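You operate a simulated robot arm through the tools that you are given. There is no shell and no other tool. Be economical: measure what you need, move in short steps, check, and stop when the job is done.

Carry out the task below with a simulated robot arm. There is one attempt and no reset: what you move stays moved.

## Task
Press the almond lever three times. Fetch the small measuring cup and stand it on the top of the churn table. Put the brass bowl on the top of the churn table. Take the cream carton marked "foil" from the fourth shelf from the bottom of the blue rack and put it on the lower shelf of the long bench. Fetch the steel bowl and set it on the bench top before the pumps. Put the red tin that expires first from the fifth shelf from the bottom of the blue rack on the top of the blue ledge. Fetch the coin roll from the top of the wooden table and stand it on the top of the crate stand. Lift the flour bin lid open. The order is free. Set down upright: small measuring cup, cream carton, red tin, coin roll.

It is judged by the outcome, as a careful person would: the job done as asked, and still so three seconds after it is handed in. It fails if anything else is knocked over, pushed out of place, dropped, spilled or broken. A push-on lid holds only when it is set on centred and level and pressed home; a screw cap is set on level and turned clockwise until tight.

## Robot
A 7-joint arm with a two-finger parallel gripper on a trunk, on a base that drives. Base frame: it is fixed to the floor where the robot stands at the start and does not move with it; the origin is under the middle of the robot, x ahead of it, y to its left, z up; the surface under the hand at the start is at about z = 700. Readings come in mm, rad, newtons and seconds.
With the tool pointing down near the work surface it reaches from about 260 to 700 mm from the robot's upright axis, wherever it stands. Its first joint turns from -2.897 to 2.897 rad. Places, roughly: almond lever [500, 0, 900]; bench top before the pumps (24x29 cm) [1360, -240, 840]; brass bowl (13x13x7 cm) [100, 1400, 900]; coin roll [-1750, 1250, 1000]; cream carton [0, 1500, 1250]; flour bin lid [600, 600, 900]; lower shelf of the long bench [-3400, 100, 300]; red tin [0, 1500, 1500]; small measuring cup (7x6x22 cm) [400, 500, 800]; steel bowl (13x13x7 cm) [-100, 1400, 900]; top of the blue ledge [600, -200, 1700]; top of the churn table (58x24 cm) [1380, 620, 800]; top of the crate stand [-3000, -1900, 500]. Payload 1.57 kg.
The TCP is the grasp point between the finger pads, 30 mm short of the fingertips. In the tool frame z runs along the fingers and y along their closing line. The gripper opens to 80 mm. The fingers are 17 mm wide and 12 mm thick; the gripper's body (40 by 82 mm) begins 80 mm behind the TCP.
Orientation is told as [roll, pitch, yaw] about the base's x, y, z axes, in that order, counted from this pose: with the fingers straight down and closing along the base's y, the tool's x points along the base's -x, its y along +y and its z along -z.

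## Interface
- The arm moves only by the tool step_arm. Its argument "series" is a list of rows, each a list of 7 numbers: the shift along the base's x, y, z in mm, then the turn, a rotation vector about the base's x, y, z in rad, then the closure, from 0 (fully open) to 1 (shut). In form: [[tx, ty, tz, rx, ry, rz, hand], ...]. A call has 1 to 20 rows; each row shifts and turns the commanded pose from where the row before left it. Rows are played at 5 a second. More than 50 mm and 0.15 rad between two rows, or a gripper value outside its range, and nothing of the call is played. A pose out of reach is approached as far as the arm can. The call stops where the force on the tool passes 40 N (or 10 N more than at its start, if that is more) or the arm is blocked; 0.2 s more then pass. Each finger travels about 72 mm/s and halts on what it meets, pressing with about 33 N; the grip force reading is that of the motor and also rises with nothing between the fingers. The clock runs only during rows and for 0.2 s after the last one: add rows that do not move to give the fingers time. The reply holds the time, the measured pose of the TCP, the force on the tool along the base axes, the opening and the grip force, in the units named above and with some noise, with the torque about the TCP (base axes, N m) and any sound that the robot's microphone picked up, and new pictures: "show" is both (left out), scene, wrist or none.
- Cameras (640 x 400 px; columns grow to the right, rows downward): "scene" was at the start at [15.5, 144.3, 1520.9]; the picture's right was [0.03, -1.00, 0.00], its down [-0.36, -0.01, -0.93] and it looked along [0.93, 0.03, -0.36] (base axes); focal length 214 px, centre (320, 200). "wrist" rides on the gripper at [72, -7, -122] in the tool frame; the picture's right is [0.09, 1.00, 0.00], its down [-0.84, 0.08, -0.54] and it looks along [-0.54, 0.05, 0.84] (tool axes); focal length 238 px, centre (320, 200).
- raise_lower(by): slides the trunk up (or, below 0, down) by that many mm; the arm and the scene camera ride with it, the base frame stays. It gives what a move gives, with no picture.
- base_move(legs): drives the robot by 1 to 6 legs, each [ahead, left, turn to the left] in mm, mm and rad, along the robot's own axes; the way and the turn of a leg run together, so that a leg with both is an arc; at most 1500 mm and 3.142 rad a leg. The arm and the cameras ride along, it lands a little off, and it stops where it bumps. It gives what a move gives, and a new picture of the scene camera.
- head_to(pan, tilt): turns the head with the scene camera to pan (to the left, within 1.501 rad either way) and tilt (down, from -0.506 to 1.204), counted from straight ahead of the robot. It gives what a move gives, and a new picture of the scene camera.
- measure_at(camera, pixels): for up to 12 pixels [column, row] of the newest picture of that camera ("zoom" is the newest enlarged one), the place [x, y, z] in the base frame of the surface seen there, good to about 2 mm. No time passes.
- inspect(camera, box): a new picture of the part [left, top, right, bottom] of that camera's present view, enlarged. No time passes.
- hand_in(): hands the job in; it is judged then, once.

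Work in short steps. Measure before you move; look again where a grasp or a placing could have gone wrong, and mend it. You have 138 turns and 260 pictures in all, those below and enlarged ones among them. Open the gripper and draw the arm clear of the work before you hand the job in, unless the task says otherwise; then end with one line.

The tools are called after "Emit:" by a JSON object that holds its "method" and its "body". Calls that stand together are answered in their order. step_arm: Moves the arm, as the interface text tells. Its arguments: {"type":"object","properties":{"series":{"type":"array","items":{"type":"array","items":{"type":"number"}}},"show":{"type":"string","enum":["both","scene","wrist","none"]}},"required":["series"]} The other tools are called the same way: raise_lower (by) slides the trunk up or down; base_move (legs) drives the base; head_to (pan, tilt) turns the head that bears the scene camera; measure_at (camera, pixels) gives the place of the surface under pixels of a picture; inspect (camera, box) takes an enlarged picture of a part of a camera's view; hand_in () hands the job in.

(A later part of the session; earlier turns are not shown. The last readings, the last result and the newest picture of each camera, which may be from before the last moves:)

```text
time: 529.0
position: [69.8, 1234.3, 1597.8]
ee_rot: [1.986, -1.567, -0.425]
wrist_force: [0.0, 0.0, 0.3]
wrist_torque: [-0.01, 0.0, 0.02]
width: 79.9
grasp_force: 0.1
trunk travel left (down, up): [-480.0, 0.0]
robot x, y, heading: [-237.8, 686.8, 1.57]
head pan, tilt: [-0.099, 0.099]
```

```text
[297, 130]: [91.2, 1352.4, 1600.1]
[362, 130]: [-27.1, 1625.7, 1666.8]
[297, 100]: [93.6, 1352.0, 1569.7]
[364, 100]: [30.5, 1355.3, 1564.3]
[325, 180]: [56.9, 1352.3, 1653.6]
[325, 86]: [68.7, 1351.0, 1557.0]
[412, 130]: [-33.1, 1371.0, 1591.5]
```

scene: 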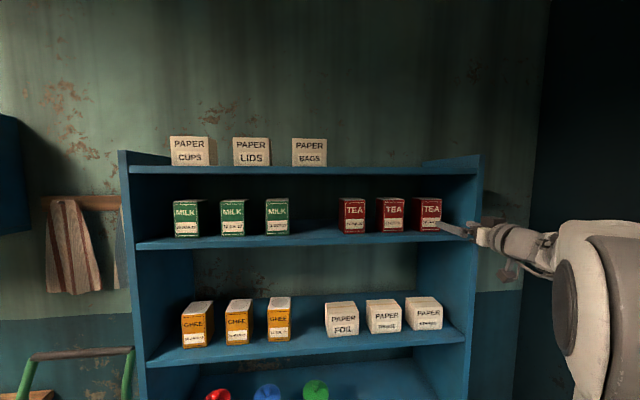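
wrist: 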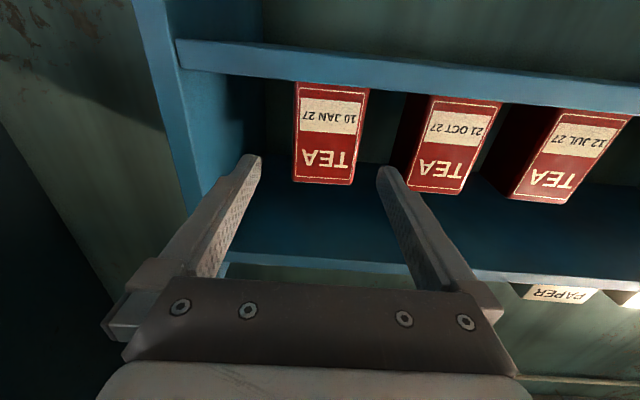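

Tin centre x≈63. Shift −6.5 in x, then advance 146 mm along y and close.

Emit:
{"method": "step_arm", "body": {"series": [[-6.5, 0, 2, 0, 0, 0, 0], [0, 40, 0, 0, 0, 0, 0], [0, 40, 0, 0, 0, 0, 0], [0, 0, 0, 0, 0, 0, 0]], "show": "wrist"}}

```text
time: 530.0
position: [62.7, 1314.2, 1598.8]
ee_rot: [2.13, -1.568, -0.573]
wrist_force: [-0.1, -0.9, -0.5]
wrist_torque: [-0.03, 0.01, -0.01]
width: 79.8
grasp_force: 0.1
trunk travel left (down, up): [-480.0, 0.0]
robot x, y, heading: [-235.8, 690.8, 1.572]
head pan, tilt: [-0.099, 0.099]
```

wrist: 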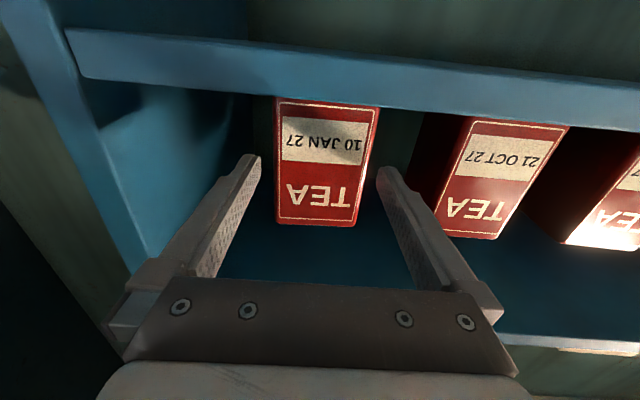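

Nearly centred; shift 2 mm toward −x and advance the remaining 66 mm, then close.

Emit:
{"method": "step_arm", "body": {"series": [[-2, 16, 0, 0, 0, 0, 0], [0, 25, 0, 0, 0, 0, 0], [0, 25, 0, 0, 0, 0, 0], [0, 0, 0, 0, 0, 0, 0], [0, 0, 0, 0, 0, 0, 0.5], [0, 0, 0, 0, 0, 0, 1], [0, 0, 0, 0, 0, 0, 1], [0, 0, 0, 0, 0, 0, 1]]}}

```text
time: 531.8
position: [61.9, 1380.4, 1599.0]
ee_rot: [2.017, -1.569, -0.458]
wrist_force: [0.6, 2.0, 0.7]
wrist_torque: [-0.05, -0.11, 0.02]
width: 71.5
grasp_force: 33.3
trunk travel left (down, up): [-480.0, 0.0]
robot x, y, heading: [-239.1, 691.6, 1.571]
head pan, tilt: [-0.099, 0.099]
```

scene: 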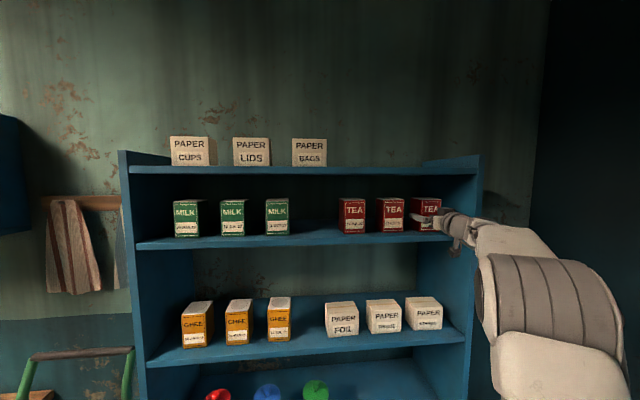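
wrist: 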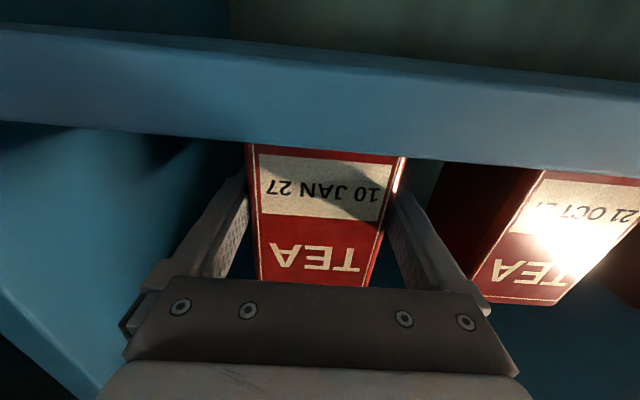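

Width 71.5 mm means the tin sits slightly skewed (~0.06 rad) in the pads. I open a little, yaw −0.06 to match it, and close again.

Emit:
{"method": "step_arm", "body": {"series": [[0, 0, 0, 0, 0, 0, 0.02], [0, 0, 0, 0, 0, 0, 0.02], [0, 0, 0, 0, 0, -0.06, 0.02], [0, 0, 0, 0, 0, 0, 0.5], [0, 0, 0, 0, 0, 0, 1], [0, 0, 0, 0, 0, 0, 1], [0, 0, 0, 0, 0, 0, 1]], "show": "wrist"}}

```text
time: 533.4
position: [60.0, 1379.3, 1599.5]
ee_rot: [2.287, -1.567, -0.788]
wrist_force: [-1.8, 0.6, 2.3]
wrist_torque: [0.08, 0.09, -0.02]
width: 71.8
grasp_force: 32.9
trunk travel left (down, up): [-480.0, 0.0]
robot x, y, heading: [-241.1, 688.0, 1.573]
head pan, tilt: [-0.099, 0.099]
```

wrist: 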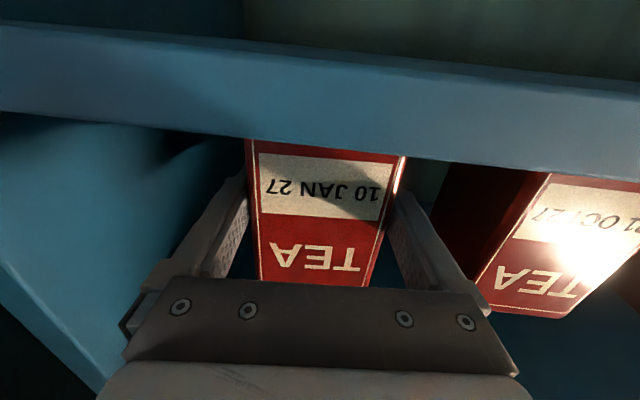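

Same width again, so the tin is simply ~71 mm wide and firmly held. Lift 20 mm and pull it out.

Emit:
{"method": "step_arm", "body": {"series": [[0, 0, 10, 0, 0, 0, 1], [0, 0, 12, 0, 0, 0, 1], [0, -30, 3, 0, 0, 0.03, 1], [0, -40, 0, 0, 0, 0.03, 1], [0, -40, 0, 0, 0, 0, 1], [0, -45, 0, 0, 0, 0, 1], [0, -45, 0, 0, 0, 0, 1], [0, -45, 0, 0, 0, 0, 1], [0, 0, 0, 0, 0, 0, 1]]}}

Emit:
{"method": "head_to", "body": {"pan": -1.45, "tilt": 0.1}}

```text
time: 535.4
position: [60.4, 1133.4, 1624.9]
ee_rot: [1.772, -1.569, -0.212]
wrist_force: [0.2, -0.3, -2.4]
wrist_torque: [-0.04, -0.03, 0.0]
width: 71.8
grasp_force: 32.5
trunk travel left (down, up): [-480.0, 0.0]
robot x, y, heading: [-239.5, 686.1, 1.57]
head pan, tilt: [-0.099, 0.099]
```

scene: 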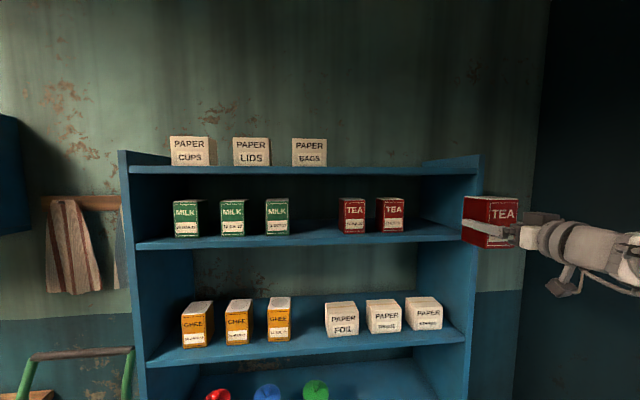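
wrist: 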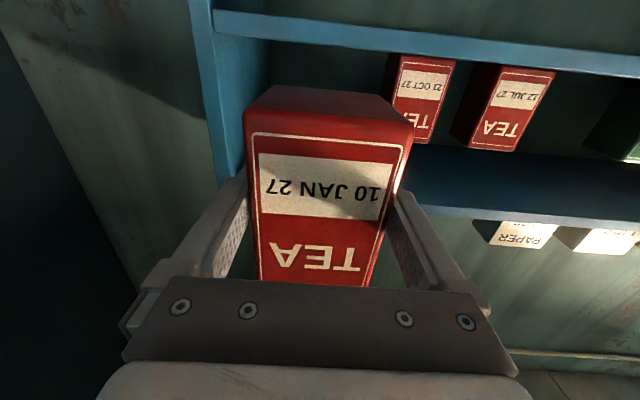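

```text
time: 536.9
position: [59.5, 1134.2, 1623.0]
ee_rot: [1.876, -1.569, -0.314]
wrist_force: [0.0, -0.3, -2.4]
wrist_torque: [0.0, 0.0, -0.02]
width: 71.6
grasp_force: 33.0
trunk travel left (down, up): [-480.0, 0.0]
robot x, y, heading: [-237.4, 685.1, 1.573]
head pan, tilt: [-1.45, 0.099]
```

scene: 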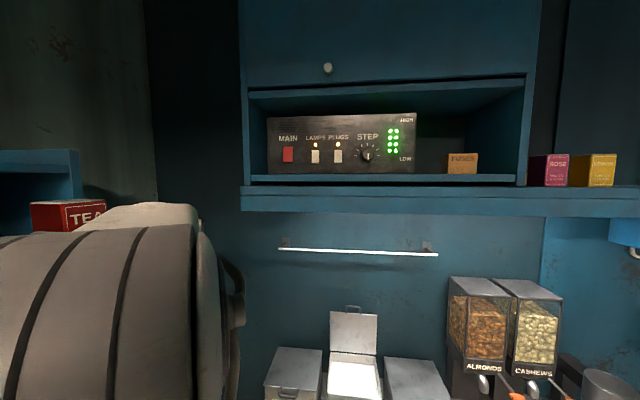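

The blue ledge runs under the panel with ROSE/LEMON boxes at right. Measure it, and the free stretch.

Emit:
{"method": "measure_at", "body": {"camera": "scene", "pixels": [[480, 187], [500, 187], [522, 187], [545, 186], [615, 186], [630, 187], [590, 190], [550, 170], [600, 170], [530, 150], [480, 195], [460, 165]]}}

Emit:
{"method": "inspect", "body": {"camera": "scene", "box": [420, 120, 640, 240]}}

```text
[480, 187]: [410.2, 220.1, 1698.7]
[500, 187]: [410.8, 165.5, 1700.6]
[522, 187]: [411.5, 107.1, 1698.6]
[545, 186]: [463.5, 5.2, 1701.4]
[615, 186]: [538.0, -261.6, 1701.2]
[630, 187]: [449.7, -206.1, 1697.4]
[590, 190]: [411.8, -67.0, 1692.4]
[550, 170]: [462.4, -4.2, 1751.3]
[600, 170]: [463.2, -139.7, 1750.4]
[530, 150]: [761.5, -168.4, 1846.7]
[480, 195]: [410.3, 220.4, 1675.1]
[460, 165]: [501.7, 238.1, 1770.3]
```

```text
2.91 times, centred on (530, 180) of scene
```

zoom: 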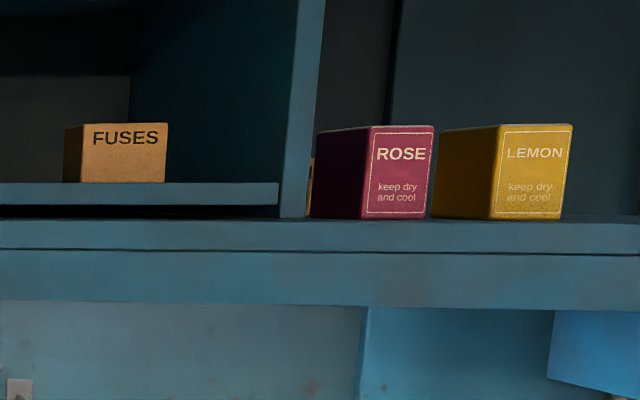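

Ledge top z=1700, front edge x=410; boxes ROSE and LEMON at x≈463, y 5…−190. I drive to face the ledge near y≈−300 and look.

Emit:
{"method": "base_move", "body": {"legs": [[-350, 0, 0], [0, 0, -1.571], [0, -330, 0]]}}

Emit:
{"method": "head_to", "body": {"pan": -0.3, "tilt": 0.0}}

```text
time: 547.6
position: [203.4, -295.6, 1625.6]
ee_rot: [1.882, -1.569, -1.902]
wrist_force: [0.0, -0.6, -2.4]
wrist_torque: [0.02, 0.03, -0.01]
width: 71.5
grasp_force: 33.0
trunk travel left (down, up): [-480.0, 0.0]
robot x, y, heading: [-241.4, 4.9, -0.013]
head pan, tilt: [-1.45, 0.099]
```

scene: 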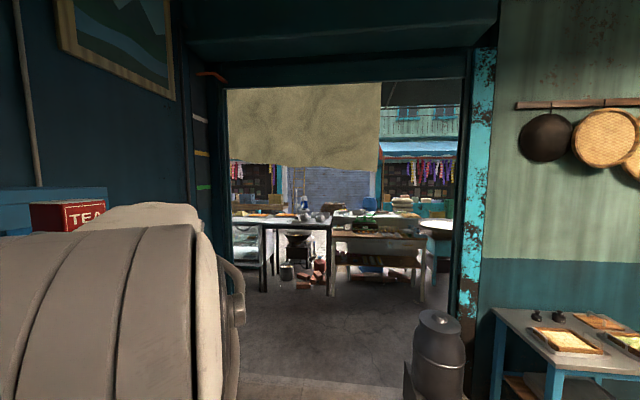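

```text
time: 549.0
position: [203.3, -295.1, 1624.9]
ee_rot: [1.882, -1.57, -1.903]
wrist_force: [0.4, 0.0, -3.0]
wrist_torque: [0.0, 0.03, 0.01]
width: 71.5
grasp_force: 32.6
trunk travel left (down, up): [-480.0, 0.0]
robot x, y, heading: [-237.6, 3.4, -0.009]
head pan, tilt: [-0.3, 0.0]
```

scene: 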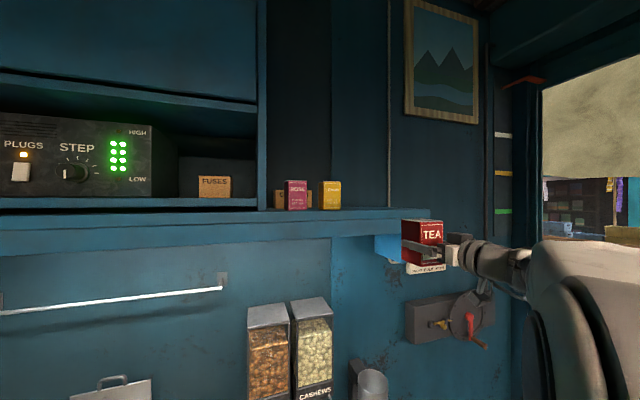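

Emit:
{"method": "measure_at", "body": {"camera": "scene", "pixels": [[350, 213], [370, 213], [385, 214], [360, 209], [395, 212], [330, 208], [339, 195], [425, 210], [350, 222], [380, 160], [322, 195], [395, 240]]}}

Emit:
{"method": "inspect", "body": {"camera": "scene", "box": [260, 160, 480, 290]}}

```text
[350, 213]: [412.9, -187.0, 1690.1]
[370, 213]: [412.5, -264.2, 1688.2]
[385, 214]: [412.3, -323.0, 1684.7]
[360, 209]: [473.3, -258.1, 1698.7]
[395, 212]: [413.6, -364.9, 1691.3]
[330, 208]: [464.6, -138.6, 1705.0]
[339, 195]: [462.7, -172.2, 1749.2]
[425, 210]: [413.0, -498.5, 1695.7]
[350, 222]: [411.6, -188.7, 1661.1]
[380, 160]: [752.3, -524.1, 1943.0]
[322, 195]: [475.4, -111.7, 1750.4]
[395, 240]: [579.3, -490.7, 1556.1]
```

```text
2.91 times, centred on (370, 225) of scene
```

zoom: 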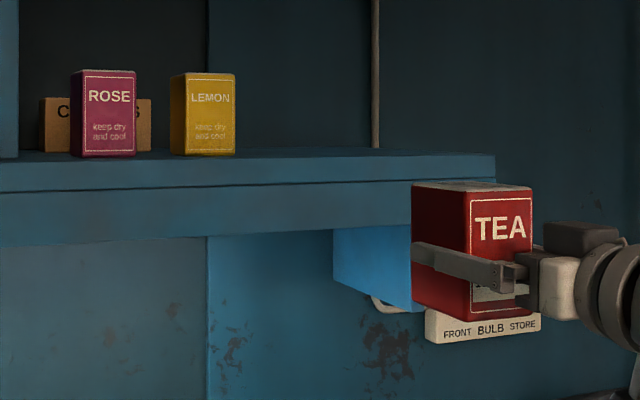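

Free stretch y −200…−490. I raise the tin to TCP z 1775 and then move over the ledge toward (475, −310).

Emit:
{"method": "step_arm", "body": {"series": [[0, 0, 40, 0, 0, 0, 1], [0, 0, 40, 0, 0, 0, 1], [0, -8, 40, 0, 0, 0, 1], [0, -7, 30, 0, 0, 0, 1], [30, 0, 0, 0, 0, 0, 1], [40, 0, 0, 0, 0, 0, 1], [0, 0, 0, 0, 0, 0, 1]]}}

```text
time: 550.6
position: [273.4, -310.0, 1774.8]
ee_rot: [1.967, -1.568, -1.985]
wrist_force: [0.1, 0.7, -2.2]
wrist_torque: [0.01, 0.06, 0.02]
width: 71.6
grasp_force: 32.7
trunk travel left (down, up): [-480.0, 0.0]
robot x, y, heading: [-243.2, 7.3, -0.009]
head pan, tilt: [-0.3, 0.0]
```

scene: 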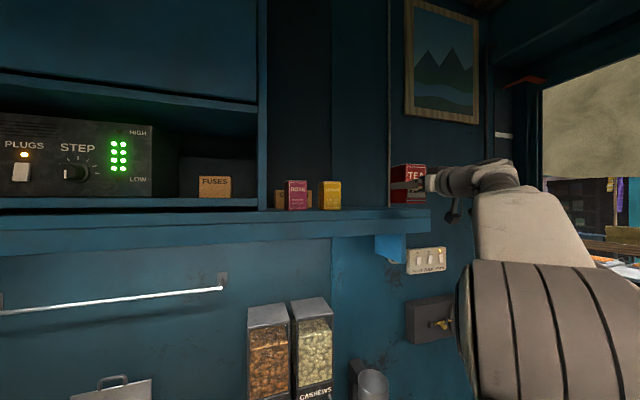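
wrist: 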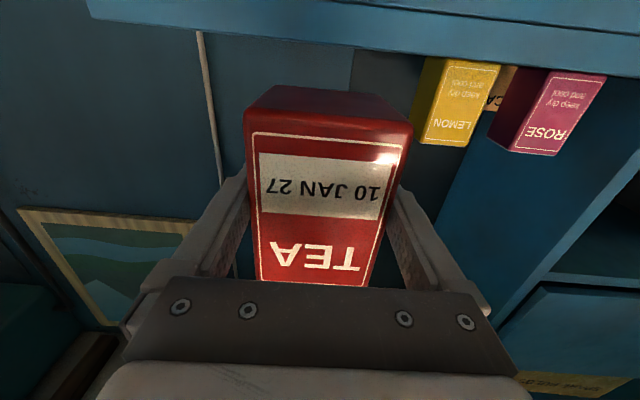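

Height is fine. Move forward to TCP x≈470 and lower toward z 1753.

Emit:
{"method": "step_arm", "body": {"series": [[40, 0, 0, 0, 0, 0, 1], [40, 0, 0, 0, 0, 0, 1], [40, 0, 0, 0, 0, 0, 1], [40, 0, 0, 0, 0, 0, 1], [37, 0, 0, 0, 0, 0, 1], [0, 0, -12, 0, 0, 0, 1], [0, 0, -8, 0, 0, 0, 1], [0, 0, 0, 0, 0, 0, 1]]}}

```text
time: 552.4
position: [438.4, -298.4, 1746.3]
ee_rot: [3.123, -1.562, -3.139]
wrist_force: [3.6, -1.7, 25.8]
wrist_torque: [-0.03, 0.06, 0.21]
width: 71.8
grasp_force: 32.7
out of reach, approached as far as the arm can: row 4, 5
trunk travel left (down, up): [-480.0, 0.0]
robot x, y, heading: [-241.5, 10.5, -0.007]
head pan, tilt: [-0.3, 0.0]
```

scene: 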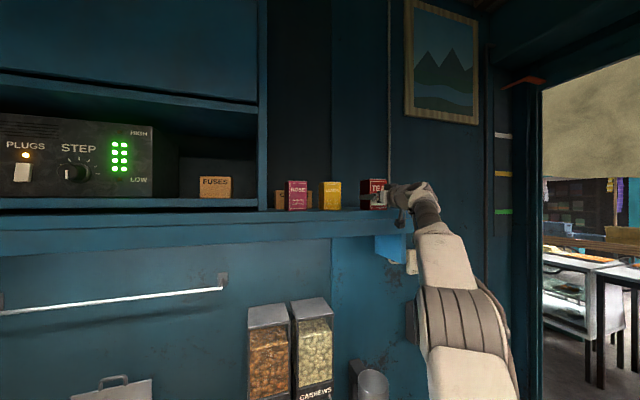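
wrist: 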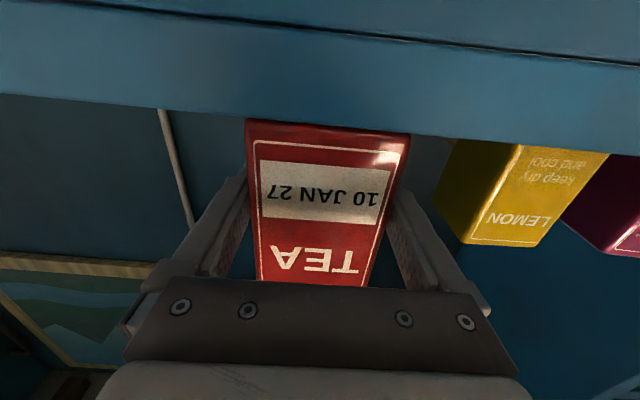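

The reach ran out at x 438 and the tin already touches the ledge, right at its front edge. I lift 20 mm, drive 70 mm closer, and check.

Emit:
{"method": "step_arm", "body": {"series": [[0, 0, 10, 0, 0, 0, 1], [0, 0, 12, 0, 0, 0, 1], [0, 0, 0, 0, 0, 0, 1]], "show": "none"}}

Emit:
{"method": "base_move", "body": {"legs": [[60, 0, 0]]}}

Emit:
{"method": "step_arm", "body": {"series": [[0, 0, 0, 0, 0, 0, 1]], "show": "wrist"}}

```text
time: 553.2
position: [439.4, -299.4, 1761.2]
ee_rot: [0.944, -1.567, -0.963]
wrist_force: [0.1, -0.3, -2.7]
wrist_torque: [0.01, 0.0, 0.03]
width: 71.8
grasp_force: 32.8
trunk travel left (down, up): [-480.0, 0.0]
robot x, y, heading: [-242.1, 8.5, -0.008]
head pan, tilt: [-0.3, 0.0]
```

```text
time: 554.2
position: [502.2, -299.7, 1762.2]
ee_rot: [1.418, -1.57, -1.435]
wrist_force: [0.1, -0.6, -2.3]
wrist_torque: [-0.01, -0.02, 0.0]
width: 71.9
grasp_force: 32.9
trunk travel left (down, up): [-480.0, 0.0]
robot x, y, heading: [-181.3, 6.8, -0.004]
head pan, tilt: [-0.3, 0.0]
```

scene: 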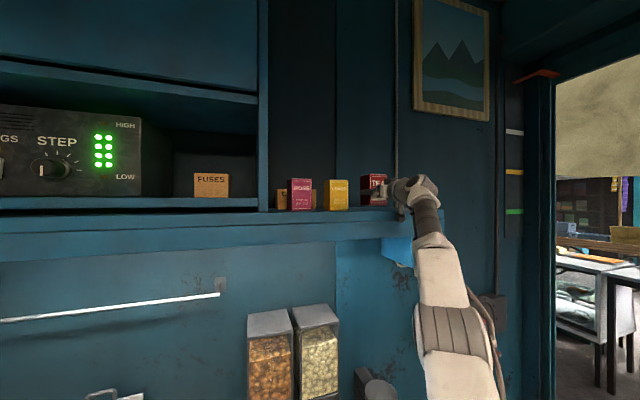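

```text
time: 554.6
position: [501.2, -298.5, 1760.5]
ee_rot: [1.281, -1.568, -1.298]
wrist_force: [0.6, 0.1, -3.0]
wrist_torque: [0.0, 0.03, 0.01]
width: 71.5
grasp_force: 32.7
trunk travel left (down, up): [-480.0, 0.0]
robot x, y, heading: [-181.1, 7.9, -0.009]
head pan, tilt: [-0.3, 0.0]
```

wrist: 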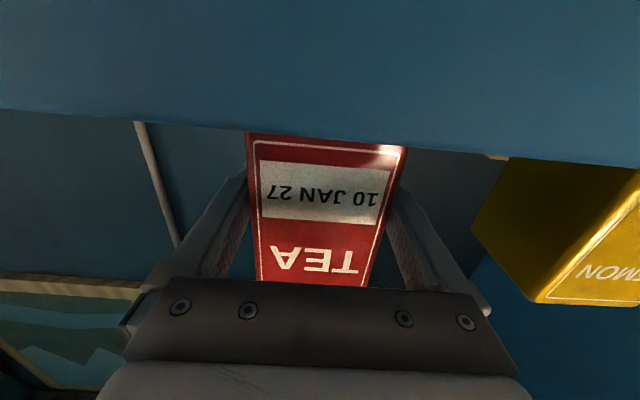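

Back off 12 mm to keep the wrist camera off the ledge's front, then lower gently to contact.

Emit:
{"method": "step_arm", "body": {"series": [[-12, 0, 0, 0, 0, 0, 1], [0, 0, -6, 0, 0, 0, 1], [0, 0, -3, 0, 0, 0, 1], [0, 0, -1, 0, 0, 0, 1], [0, 0, 0, 0, 0, 0, 1]], "show": "none"}}

```text
time: 555.8
position: [488.9, -298.8, 1751.7]
ee_rot: [1.535, -1.57, -1.553]
wrist_force: [0.4, -0.7, -2.6]
wrist_torque: [0.01, 0.01, -0.01]
width: 71.6
grasp_force: 32.9
trunk travel left (down, up): [-480.0, 0.0]
robot x, y, heading: [-181.0, 9.5, -0.007]
head pan, tilt: [-0.3, 0.0]
```

Emit:
{"method": "step_arm", "body": {"series": [[0, 0, -1, 0, 0, 0, 1], [0, 0, -1, 0, 0, 0, 1], [0, 0, -1, 0, 0, 0, 1], [0, 0, 0, 0, 0, 0, 1]], "show": "none"}}

```text
time: 556.8
position: [488.7, -298.4, 1749.1]
ee_rot: [1.64, -1.568, -1.656]
wrist_force: [-0.6, 0.6, -2.4]
wrist_torque: [0.03, -0.01, 0.01]
width: 71.6
grasp_force: 33.1
trunk travel left (down, up): [-480.0, 0.0]
robot x, y, heading: [-180.0, 3.6, -0.006]
head pan, tilt: [-0.3, 0.0]
```

Still hanging free (−2.4 N). Continue in 1 mm rows.

Emit:
{"method": "step_arm", "body": {"series": [[0, 0, -1, 0, 0, 0, 1], [0, 0, -1, 0, 0, 0, 1], [0, 0, -1, 0, 0, 0, 1], [0, 0, 0, 0, 0, 0, 1]], "show": "none"}}

```text
time: 557.8
position: [487.5, -298.3, 1746.2]
ee_rot: [2.189, -1.569, -2.206]
wrist_force: [1.6, -0.6, 1.0]
wrist_torque: [-0.07, -0.17, 0.0]
width: 71.5
grasp_force: 33.4
trunk travel left (down, up): [-480.0, 0.0]
robot x, y, heading: [-181.8, 7.0, -0.008]
head pan, tilt: [-0.3, 0.0]
```

Contact. Open fully and withdraw straight back.

Emit:
{"method": "step_arm", "body": {"series": [[0, 0, -0.5, 0, 0, 0, 1], [0, 0, 0, 0, 0, 0, 0.5], [0, 0, 0, 0, 0, 0, 0], [0, 0, 0, 0, 0, 0, 0], [-15, 0, 0, 0, 0, 0, 0], [-25, 0, 0, 0, 0, 0, 0], [-40, 0, 0, 0, 0, 0, 0], [-40, 0, 0, 0, 0, 0, 0], [-40, 0, 0, 0, 0, 0, 0], [-40, 0, 0, 0, 0, 0, 0]]}}

Emit:
{"method": "inspect", "body": {"camera": "scene", "box": [260, 140, 480, 270]}}

```text
time: 560.0
position: [287.4, -298.9, 1745.0]
ee_rot: [2.12, -1.568, -2.138]
wrist_force: [-0.6, -1.9, 0.8]
wrist_torque: [0.0, 0.01, -0.02]
width: 80.1
grasp_force: 0.0
trunk travel left (down, up): [-480.0, 0.0]
robot x, y, heading: [-183.1, 8.0, -0.004]
head pan, tilt: [-0.3, 0.0]
```

scene: 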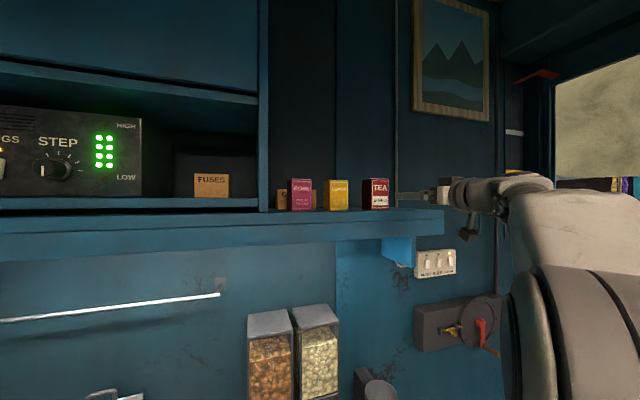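
wrist: 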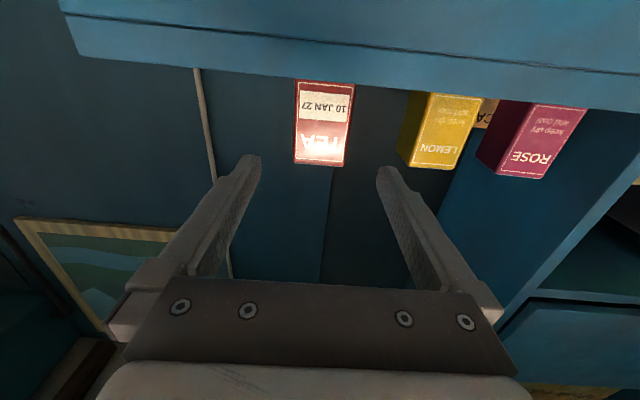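

```text
2.91 times, centred on (370, 205) of scene
```

zoom: 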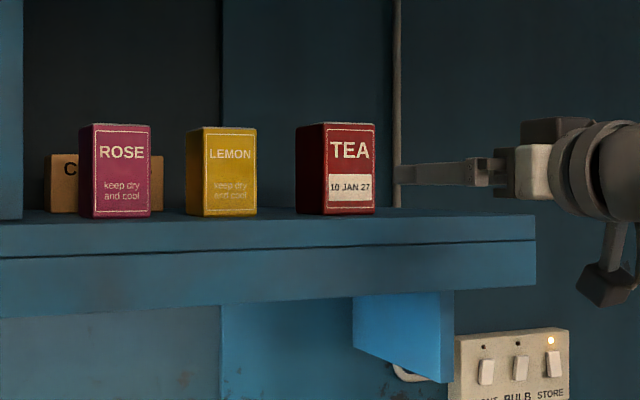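

The tin stands on the ledge. Back to the rack for the FOIL carton: turn, approach, and look at it from close.

Emit:
{"method": "base_move", "body": {"legs": [[-60, 0, 0], [0, 0, 1.571], [440, 60, 0]]}}

Emit:
{"method": "raise_lower", "body": {"by": -180}}

Emit:
{"method": "head_to", "body": {"pan": 0.0, "tilt": 0.35}}

Emit:
{"method": "inspect", "body": {"camera": "scene", "box": [260, 150, 480, 290]}}

```text
time: 569.2
position: [29.8, 907.8, 1744.9]
ee_rot: [1.666, -1.569, -0.134]
wrist_force: [0.1, 0.9, -0.3]
wrist_torque: [0.02, -0.01, -0.01]
width: 79.9
grasp_force: 0.0
trunk travel left (down, up): [-480.0, 0.0]
robot x, y, heading: [-287.7, 448.9, 1.538]
head pan, tilt: [-0.3, 0.0]
```

scene: 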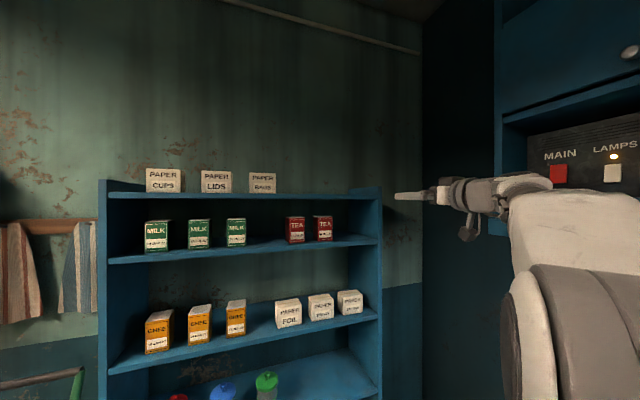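

```text
time: 571.2
position: [30.8, 908.8, 1565.5]
ee_rot: [1.759, -1.57, -0.231]
wrist_force: [0.2, 0.3, -0.4]
wrist_torque: [-0.01, 0.01, 0.02]
width: 80.2
grasp_force: 0.0
trunk travel left (down, up): [-300.0, 180.0]
robot x, y, heading: [-285.9, 444.4, 1.541]
head pan, tilt: [-0.3, 0.0]
```

```text
time: 572.0
position: [29.8, 909.8, 1564.6]
ee_rot: [1.748, -1.568, -0.22]
wrist_force: [0.5, 0.4, -0.1]
wrist_torque: [-0.02, 0.0, -0.03]
width: 80.0
grasp_force: 0.1
trunk travel left (down, up): [-300.0, 180.0]
robot x, y, heading: [-287.5, 448.8, 1.537]
head pan, tilt: [0.0, 0.351]
```

scene: 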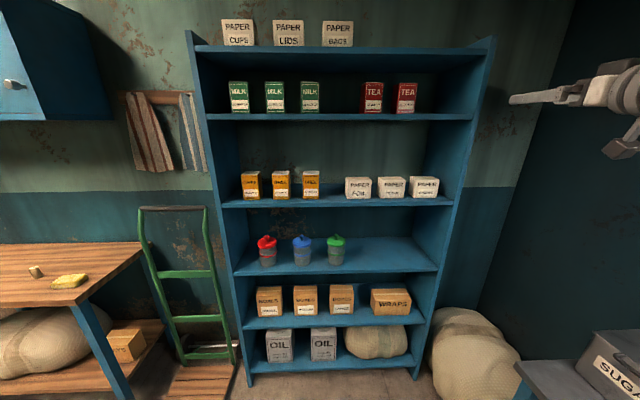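

```text
2.86 times, centred on (370, 220) of scene
```

zoom: 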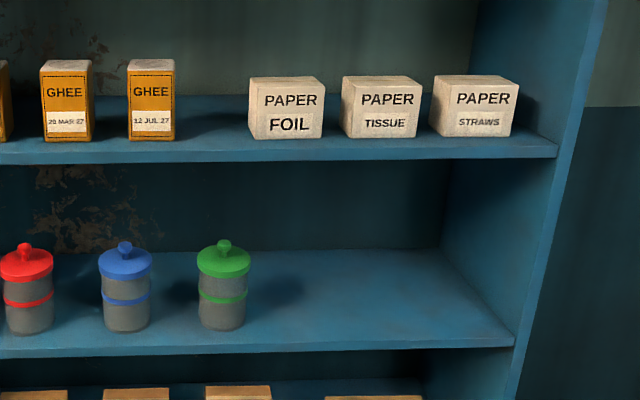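

Emit:
{"method": "measure_at", "body": {"camera": "zoom", "pixels": [[257, 100], [320, 100], [290, 86], [262, 78], [312, 78], [290, 136], [252, 100], [290, 80], [345, 100], [174, 90], [290, 62], [318, 130]]}}

Emit:
{"method": "inspect", "body": {"camera": "scene", "box": [335, 165, 385, 205]}}

Emit:
{"method": "measure_at", "body": {"camera": "scene", "pixels": [[35, 272], [37, 268], [35, 277], [70, 280], [20, 290], [120, 250], [60, 250]]}}

```text
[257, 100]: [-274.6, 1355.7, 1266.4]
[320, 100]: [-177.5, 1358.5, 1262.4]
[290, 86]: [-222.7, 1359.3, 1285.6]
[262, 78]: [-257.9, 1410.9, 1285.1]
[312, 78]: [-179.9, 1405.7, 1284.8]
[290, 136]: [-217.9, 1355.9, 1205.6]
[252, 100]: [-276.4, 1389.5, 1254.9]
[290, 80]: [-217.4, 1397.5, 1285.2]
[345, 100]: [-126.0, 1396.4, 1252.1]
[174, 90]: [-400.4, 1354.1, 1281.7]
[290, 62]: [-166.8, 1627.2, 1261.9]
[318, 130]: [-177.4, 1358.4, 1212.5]
```

```text
10.00 times, centred on (360, 185) of scene
```

zoom: 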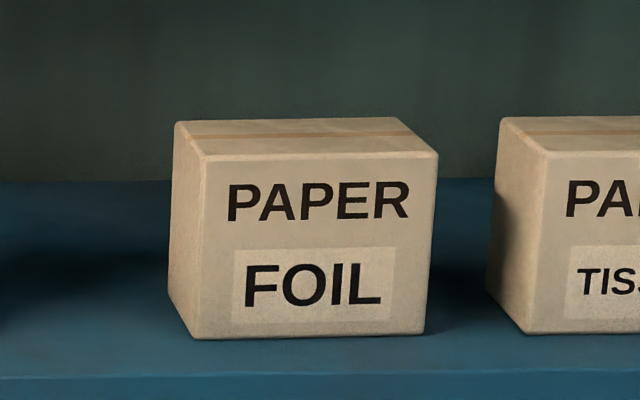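

```text
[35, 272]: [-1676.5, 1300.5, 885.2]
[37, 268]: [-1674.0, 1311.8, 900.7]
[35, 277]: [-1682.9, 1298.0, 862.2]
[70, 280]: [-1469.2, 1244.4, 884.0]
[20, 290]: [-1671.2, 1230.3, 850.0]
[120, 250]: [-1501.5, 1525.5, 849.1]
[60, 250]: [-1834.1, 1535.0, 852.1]
```

Emit:
{"method": "measure_at", "body": {"camera": "zoom", "pixels": [[180, 123], [290, 121], [395, 119], [205, 157], [320, 155], [436, 153], [177, 200], [170, 290]]}}

```text
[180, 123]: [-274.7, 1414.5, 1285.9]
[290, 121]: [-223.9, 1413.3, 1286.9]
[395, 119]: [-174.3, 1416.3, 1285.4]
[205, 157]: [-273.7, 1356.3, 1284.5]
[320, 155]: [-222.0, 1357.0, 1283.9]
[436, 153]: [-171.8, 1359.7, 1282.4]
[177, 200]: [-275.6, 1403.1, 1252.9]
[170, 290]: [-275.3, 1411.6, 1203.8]
```

The carton is 100 × 62 × 86 mm, so it must be gripped across its depth. With a shelf above, I plan a hand leaning in from the upper left (between GHEE and FOIL), closing along y. First rotate the hand back to vertical, then yaw.

Emit:
{"method": "step_arm", "body": {"series": [[-8, 3, -12, -0.15, 0, 0, 0], [-8, 3, -12, -0.15, 0, 0, 0], [-8, 3, -12, -0.15, 0, 0, 0], [-8, 3, -12, -0.15, 0, 0, 0], [-8, 3, -12, -0.15, 0, 0, 0], [-8, 3, -12, -0.15, 0, 0, 0], [-8, 3, -12, -0.15, 0, 0, 0], [-8, 3, -12, -0.15, 0, 0, 0], [-8, 3, -12, -0.15, 0, 0, 0], [-8, 3, -12, -0.15, 0, 0, 0], [-8, 0, -12, -0.071, 0, 0, 0]], "show": "none"}}

Emit:
{"method": "step_arm", "body": {"series": [[-8, 2, -10, 0, 0, 0.15, 0], [-8, 2, -10, 0, 0, 0.15, 0], [-8, 2, -10, 0, 0, 0.15, 0], [-8, 2, -10, 0, 0, 0.15, 0], [-8, 2, -10, 0, 0, 0.15, 0], [-8, 2, -10, 0, 0, 0.15, 0], [-8, 2, -10, 0, 0, 0.15, 0], [-8, 2, -10, 0, 0, 0.15, 0], [-8, 0, -10, 0, 0, 0.15, 0], [-8, 0, -10, 0, 0, 0.15, 0], [0, 0, 0, 0, 0, 0.071, 0], [0, 0, 0, 0, 0, 0, 0]], "show": "none"}}

```text
time: 574.4
position: [-76.5, 917.4, 1433.6]
ee_rot: [-0.04, -0.225, 1.565]
wrist_force: [0.5, 0.2, -0.5]
wrist_torque: [0.02, -0.03, 0.02]
width: 79.9
grasp_force: 0.1
out of reach, approached as far as the arm can: row 8, 9, 10
trunk travel left (down, up): [-300.0, 180.0]
robot x, y, heading: [-283.3, 448.0, 1.542]
head pan, tilt: [0.0, 0.351]
```

```text
time: 577.0
position: [-156.0, 932.6, 1332.0]
ee_rot: [-0.038, -0.225, 3.137]
wrist_force: [-0.2, -0.1, -0.7]
wrist_torque: [0.02, 0.0, 0.01]
width: 80.1
grasp_force: 0.1
trunk travel left (down, up): [-300.0, 180.0]
robot x, y, heading: [-286.4, 445.8, 1.538]
head pan, tilt: [0.0, 0.351]
```

Residual tilt from the reach limits is −0.225/−0.038; I correct it while leaning the hand to 55° (ry −1.185 in total).

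Emit:
{"method": "step_arm", "body": {"series": [[0, 3, -5, -0.038, -0.14, 0, 0], [0, 3, -7, 0, -0.149, 0, 0], [0, 3, -7, 0, -0.149, 0, 0], [0, 3, -7, 0, -0.149, 0, 0], [0, 3, -7, 0, -0.149, 0, 0], [0, 3, -7, 0, -0.149, 0, 0], [0, 3, -7, 0, -0.149, 0, 0], [0, 3, -7, 0, -0.149, 0, 0], [0, 0, 0, 0, 0, 0, 0]]}}

```text
time: 579.0
position: [-154.1, 958.1, 1279.3]
ee_rot: [-0.018, 0.961, 3.124]
wrist_force: [-0.5, -0.8, -0.7]
wrist_torque: [-0.01, 0.0, -0.01]
width: 80.2
grasp_force: 0.1
trunk travel left (down, up): [-300.0, 180.0]
robot x, y, heading: [-290.8, 444.1, 1.534]
head pan, tilt: [0.0, 0.351]
```

scene: 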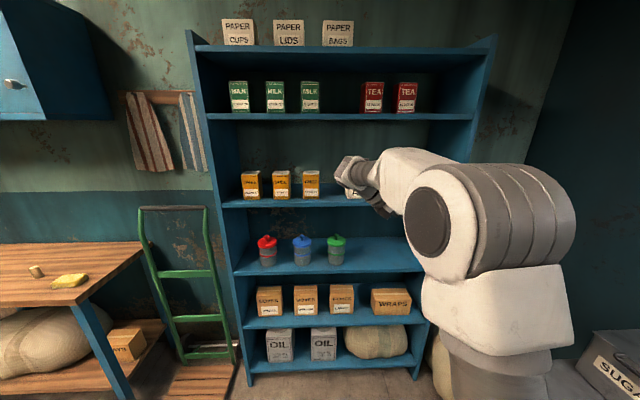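
wrist: 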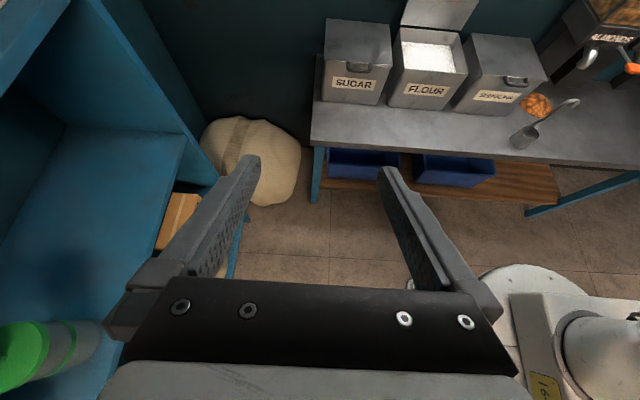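

Orientation is right. Drive to the pre-entry position in front of the gap left of the FOIL carton.

Emit:
{"method": "base_move", "body": {"legs": [[230, 155, 0.033]]}}

Emit:
{"method": "inspect", "body": {"camera": "scene", "box": [260, 80, 520, 280]}}

```text
time: 581.1
position: [-325.7, 1193.6, 1279.2]
ee_rot: [-0.017, 0.959, -3.124]
wrist_force: [-0.2, 0.4, 0.5]
wrist_torque: [-0.02, -0.02, -0.01]
width: 80.4
grasp_force: 0.0
trunk travel left (down, up): [-300.0, 180.0]
robot x, y, heading: [-438.1, 678.9, 1.573]
head pan, tilt: [0.0, 0.351]
```

scene: 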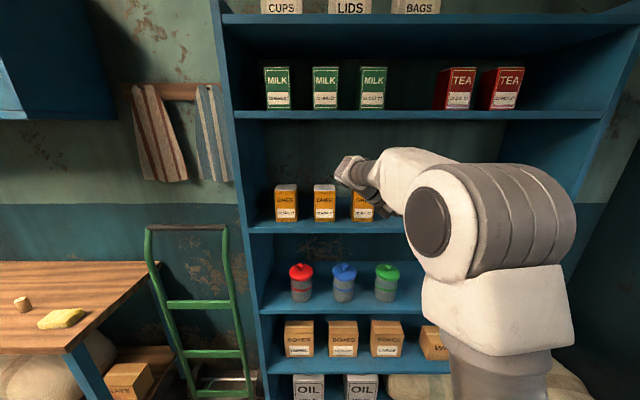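

```text
2.00 times, centred on (390, 180) of scene
```

zoom: 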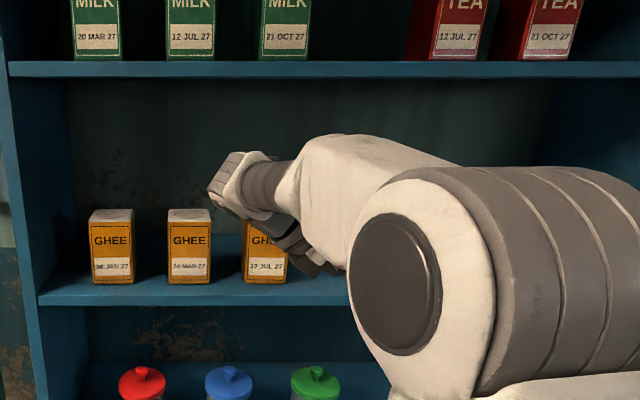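

Measure the wrist's underside and top against GHEE tops (z≈1285) and the upper shelf (z≈1515).

Emit:
{"method": "measure_at", "body": {"camera": "zoom", "pixels": [[215, 205], [235, 218], [255, 220], [275, 240], [290, 255], [225, 155], [310, 140], [340, 136], [265, 160], [265, 225], [300, 73], [330, 270]]}}

```text
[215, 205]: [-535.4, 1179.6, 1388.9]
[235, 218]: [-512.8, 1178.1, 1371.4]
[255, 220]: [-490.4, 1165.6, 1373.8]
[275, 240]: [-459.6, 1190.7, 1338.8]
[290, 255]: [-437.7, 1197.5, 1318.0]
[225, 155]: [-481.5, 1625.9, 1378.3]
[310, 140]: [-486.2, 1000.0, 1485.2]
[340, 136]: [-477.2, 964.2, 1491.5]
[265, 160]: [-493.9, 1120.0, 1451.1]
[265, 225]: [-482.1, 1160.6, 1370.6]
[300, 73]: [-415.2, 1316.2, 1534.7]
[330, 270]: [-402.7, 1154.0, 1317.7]
```

Clearances are good (33 mm over GHEE). Enter the gap: move to (−312, 1387, 1276).

Emit:
{"method": "step_arm", "body": {"series": [[7, 40, 0, 0, 0, 0, 0], [7, 40, 0, 0, 0, 0, 0], [0, 40, 0, 0, 0, 0, 0], [0, 40, 0, 0, 0, 0, 0], [0, 34, -2, 0, 0, 0, 0], [0, 0, 0, 0, 0, 0, 0]]}}

Emit:
{"method": "inspect", "body": {"camera": "scene", "box": [260, 80, 520, 280]}}

```text
time: 582.1
position: [-306.0, 1335.1, 1274.3]
ee_rot: [0.036, 0.97, -3.092]
wrist_force: [2.8, -1.3, 1.6]
wrist_torque: [0.09, 0.23, 0.03]
width: 80.2
grasp_force: 0.1
out of reach, approached as far as the arm can: row 4
trunk travel left (down, up): [-300.0, 180.0]
robot x, y, heading: [-439.9, 680.6, 1.577]
head pan, tilt: [0.0, 0.351]
stopped in row 4: the force on the tool passed its limit at 54 N (the readings are from after the stop); the commanded pose is now the measured one
```

scene: 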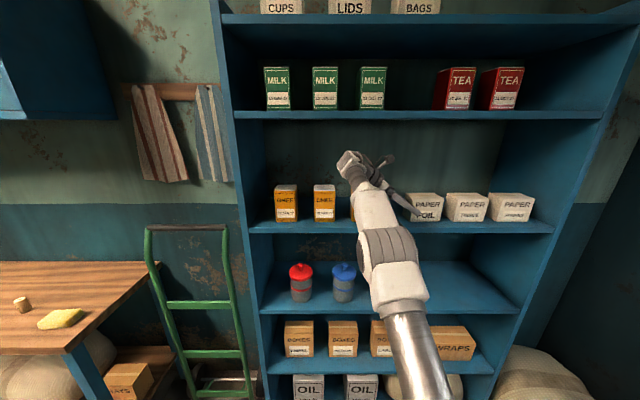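
wrist: 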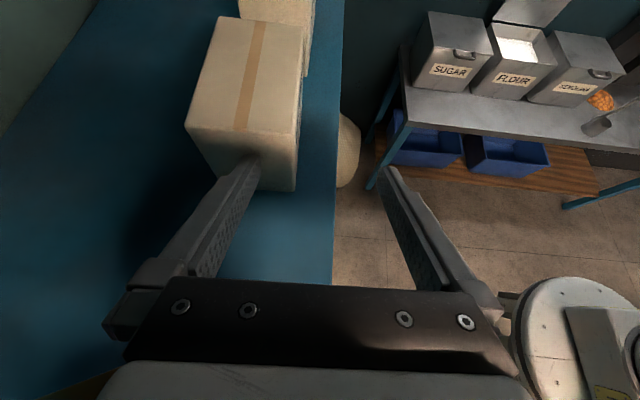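

```text
2.00 times, centred on (390, 180) of scene
```

zoom: 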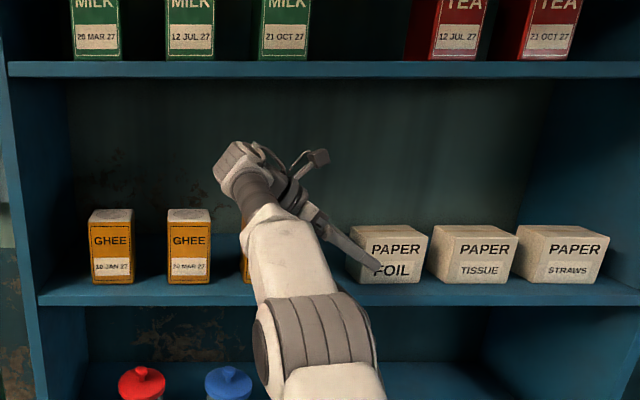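

Reach ran out and something touched. Back off 80 mm and check whether the carton or GHEE moved.

Emit:
{"method": "step_arm", "body": {"series": [[-6, -20, 0, 0, 0, 0, 0], [0, -40, 2, 0, 0, 0, 0], [0, -40, 2, 0, 0, 0, 0], [0, 0, 0, 0, 0, 0, 0]]}}

Emit:
{"method": "inspect", "body": {"camera": "scene", "box": [260, 150, 460, 250]}}

```text
time: 583.1
position: [-313.1, 1235.2, 1278.6]
ee_rot: [0.039, 0.968, -3.091]
wrist_force: [0.3, 0.3, 0.0]
wrist_torque: [-0.02, 0.0, -0.02]
width: 79.9
grasp_force: 0.1
trunk travel left (down, up): [-300.0, 180.0]
robot x, y, heading: [-436.5, 680.9, 1.576]
head pan, tilt: [0.0, 0.351]
```

scene: 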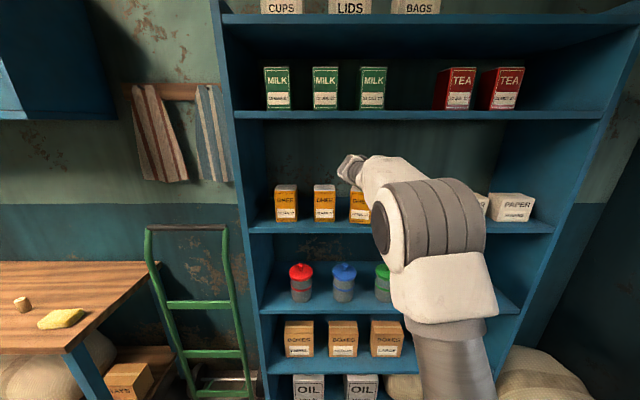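
wrist: 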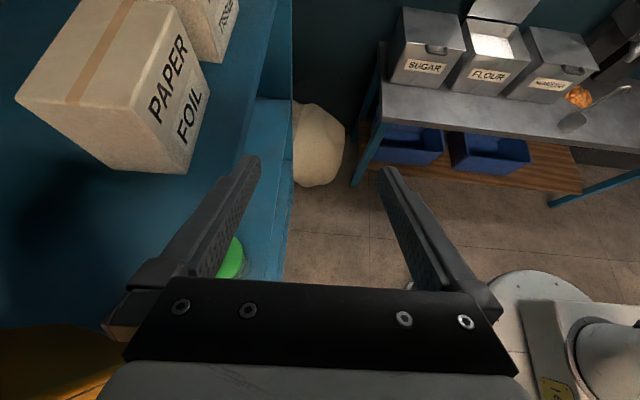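

```text
3.20 times, centred on (360, 200) of scene
```

zoom: 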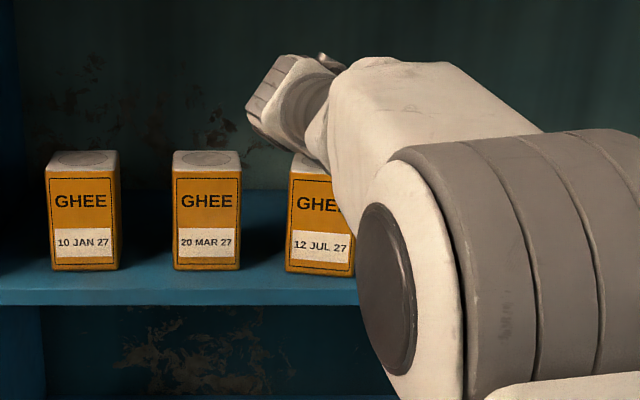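

Emit:
{"method": "measure_at", "body": {"camera": "wrist", "pixels": [[25, 95], [150, 115], [205, 70], [185, 165], [205, 90], [120, 20], [100, 170], [155, 10]]}}

Emit:
{"method": "measure_at", "body": {"camera": "zoom", "pixels": [[290, 250], [352, 240], [325, 260], [175, 200], [238, 200]]}}

```text
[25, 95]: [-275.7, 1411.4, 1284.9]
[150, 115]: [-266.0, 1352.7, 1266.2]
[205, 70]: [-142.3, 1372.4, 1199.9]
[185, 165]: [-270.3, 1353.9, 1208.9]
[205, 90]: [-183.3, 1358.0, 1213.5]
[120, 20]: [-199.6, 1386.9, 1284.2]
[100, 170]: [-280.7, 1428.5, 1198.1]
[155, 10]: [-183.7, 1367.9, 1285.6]
```

```text
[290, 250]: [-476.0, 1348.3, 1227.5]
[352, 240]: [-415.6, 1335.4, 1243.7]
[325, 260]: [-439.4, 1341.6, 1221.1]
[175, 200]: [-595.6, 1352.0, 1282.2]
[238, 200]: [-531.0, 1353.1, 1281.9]
```

GHEE 3 got nudged slightly (about 12 mm, 0.2 rad) by the stretched arm; I'll set it back later. The carton is unmoved. I retract 40 mm and drive the base closer so the forearm comes in from above.

Emit:
{"method": "step_arm", "body": {"series": [[-6, -40, 6, 0, 0, 0, 0], [-6, -20, 4, 0, 0, 0, 0], [0, 0, 0, 0, 0, 0, 0]], "show": "none"}}

Emit:
{"method": "base_move", "body": {"legs": [[130, 0, 0]]}}

Emit:
{"method": "inspect", "body": {"camera": "scene", "box": [240, 80, 520, 280]}}

```text
time: 583.9
position: [-325.2, 1176.5, 1288.0]
ee_rot: [0.041, 0.968, -3.09]
wrist_force: [0.6, 0.1, 0.5]
wrist_torque: [0.0, 0.0, 0.01]
width: 79.9
grasp_force: 0.0
trunk travel left (down, up): [-300.0, 180.0]
robot x, y, heading: [-439.1, 682.8, 1.57]
head pan, tilt: [0.0, 0.351]
```

```text
time: 585.4
position: [-324.2, 1306.6, 1288.9]
ee_rot: [0.04, 0.969, -3.091]
wrist_force: [-0.2, -0.4, 0.6]
wrist_torque: [0.0, -0.02, 0.03]
width: 79.7
grasp_force: 0.0
trunk travel left (down, up): [-300.0, 180.0]
robot x, y, heading: [-439.7, 813.2, 1.574]
head pan, tilt: [0.0, 0.351]
```

scene: 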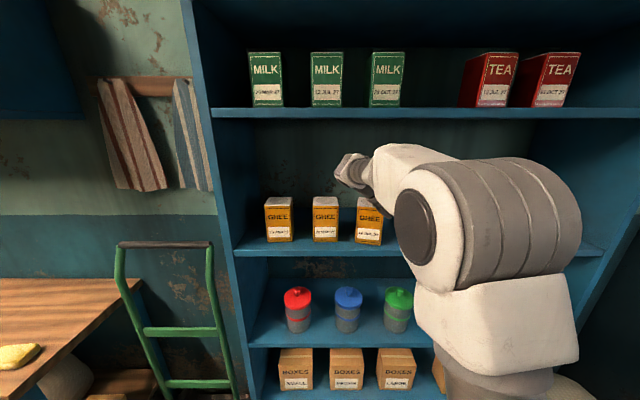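

```text
2.00 times, centred on (380, 180) of scene
```

zoom: 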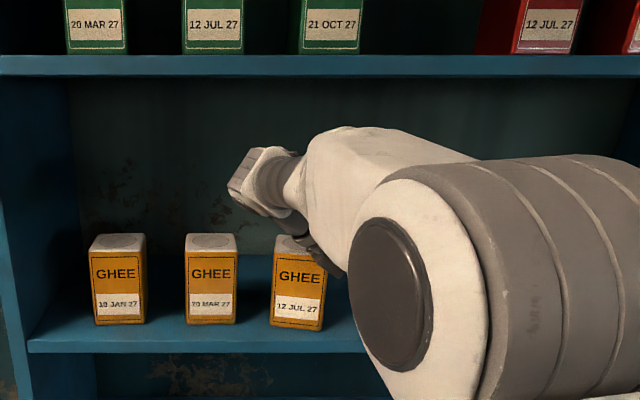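

Drive 50 mm more, then move the remaining ~30 mm by arm.

Emit:
{"method": "base_move", "body": {"legs": [[50, 0, 0]]}}

Emit:
{"method": "step_arm", "body": {"series": [[0, 15, -5, 0, 0, 0, 0], [4, 14, -8, 0, 0, 0, 0], [0, 0, 0, 0, 0, 0, 0]]}}

Emit:
{"method": "measure_at", "body": {"camera": "wrist", "pixels": [[240, 100], [200, 60], [280, 60], [285, 150], [215, 130]]}}

```text
time: 586.4
position: [-324.7, 1356.7, 1289.5]
ee_rot: [0.038, 0.969, -3.09]
wrist_force: [0.2, -0.1, 0.0]
wrist_torque: [-0.03, -0.01, 0.01]
width: 80.1
grasp_force: 0.1
trunk travel left (down, up): [-300.0, 180.0]
robot x, y, heading: [-442.3, 862.0, 1.572]
head pan, tilt: [0.0, 0.351]
```

scene: 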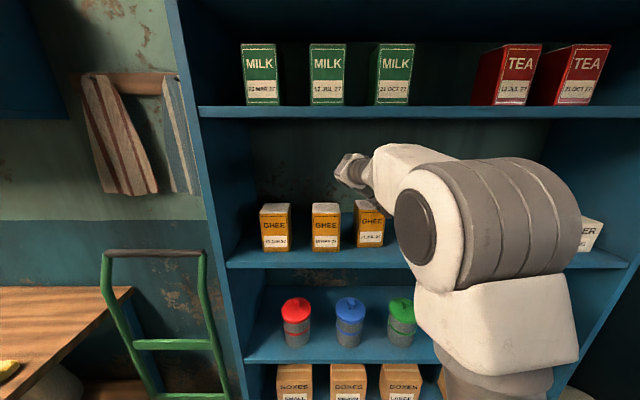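

```text
time: 587.2
position: [-321.9, 1383.7, 1278.3]
ee_rot: [0.03, 0.969, -3.097]
wrist_force: [0.6, -3.8, 17.0]
wrist_torque: [0.36, 1.6, 0.41]
width: 79.8
grasp_force: 0.0
trunk travel left (down, up): [-300.0, 180.0]
robot x, y, heading: [-441.2, 857.8, 1.575]
head pan, tilt: [0.0, 0.351]
```

scene: 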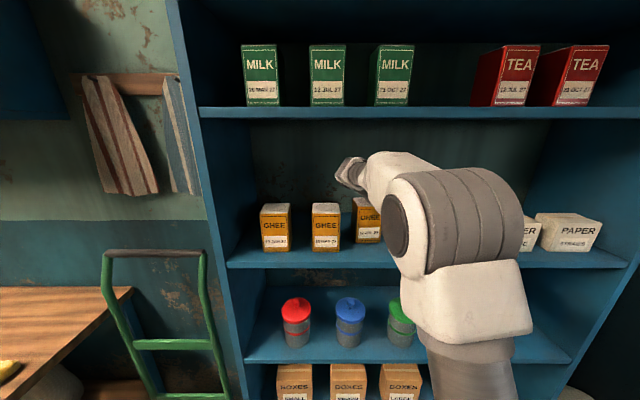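
wrist: 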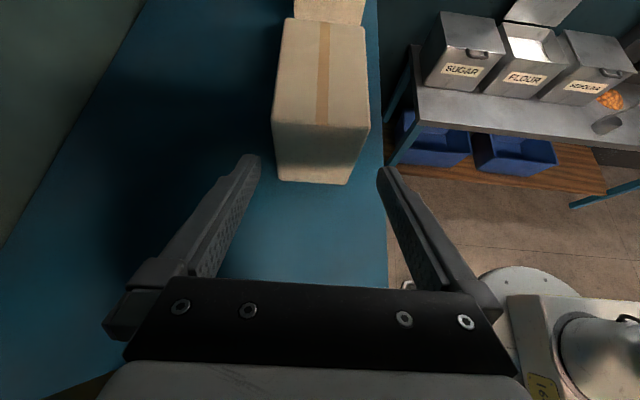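

```text
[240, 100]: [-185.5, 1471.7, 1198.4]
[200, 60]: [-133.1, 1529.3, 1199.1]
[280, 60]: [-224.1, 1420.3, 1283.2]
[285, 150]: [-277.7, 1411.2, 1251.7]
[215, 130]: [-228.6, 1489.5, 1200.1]
```

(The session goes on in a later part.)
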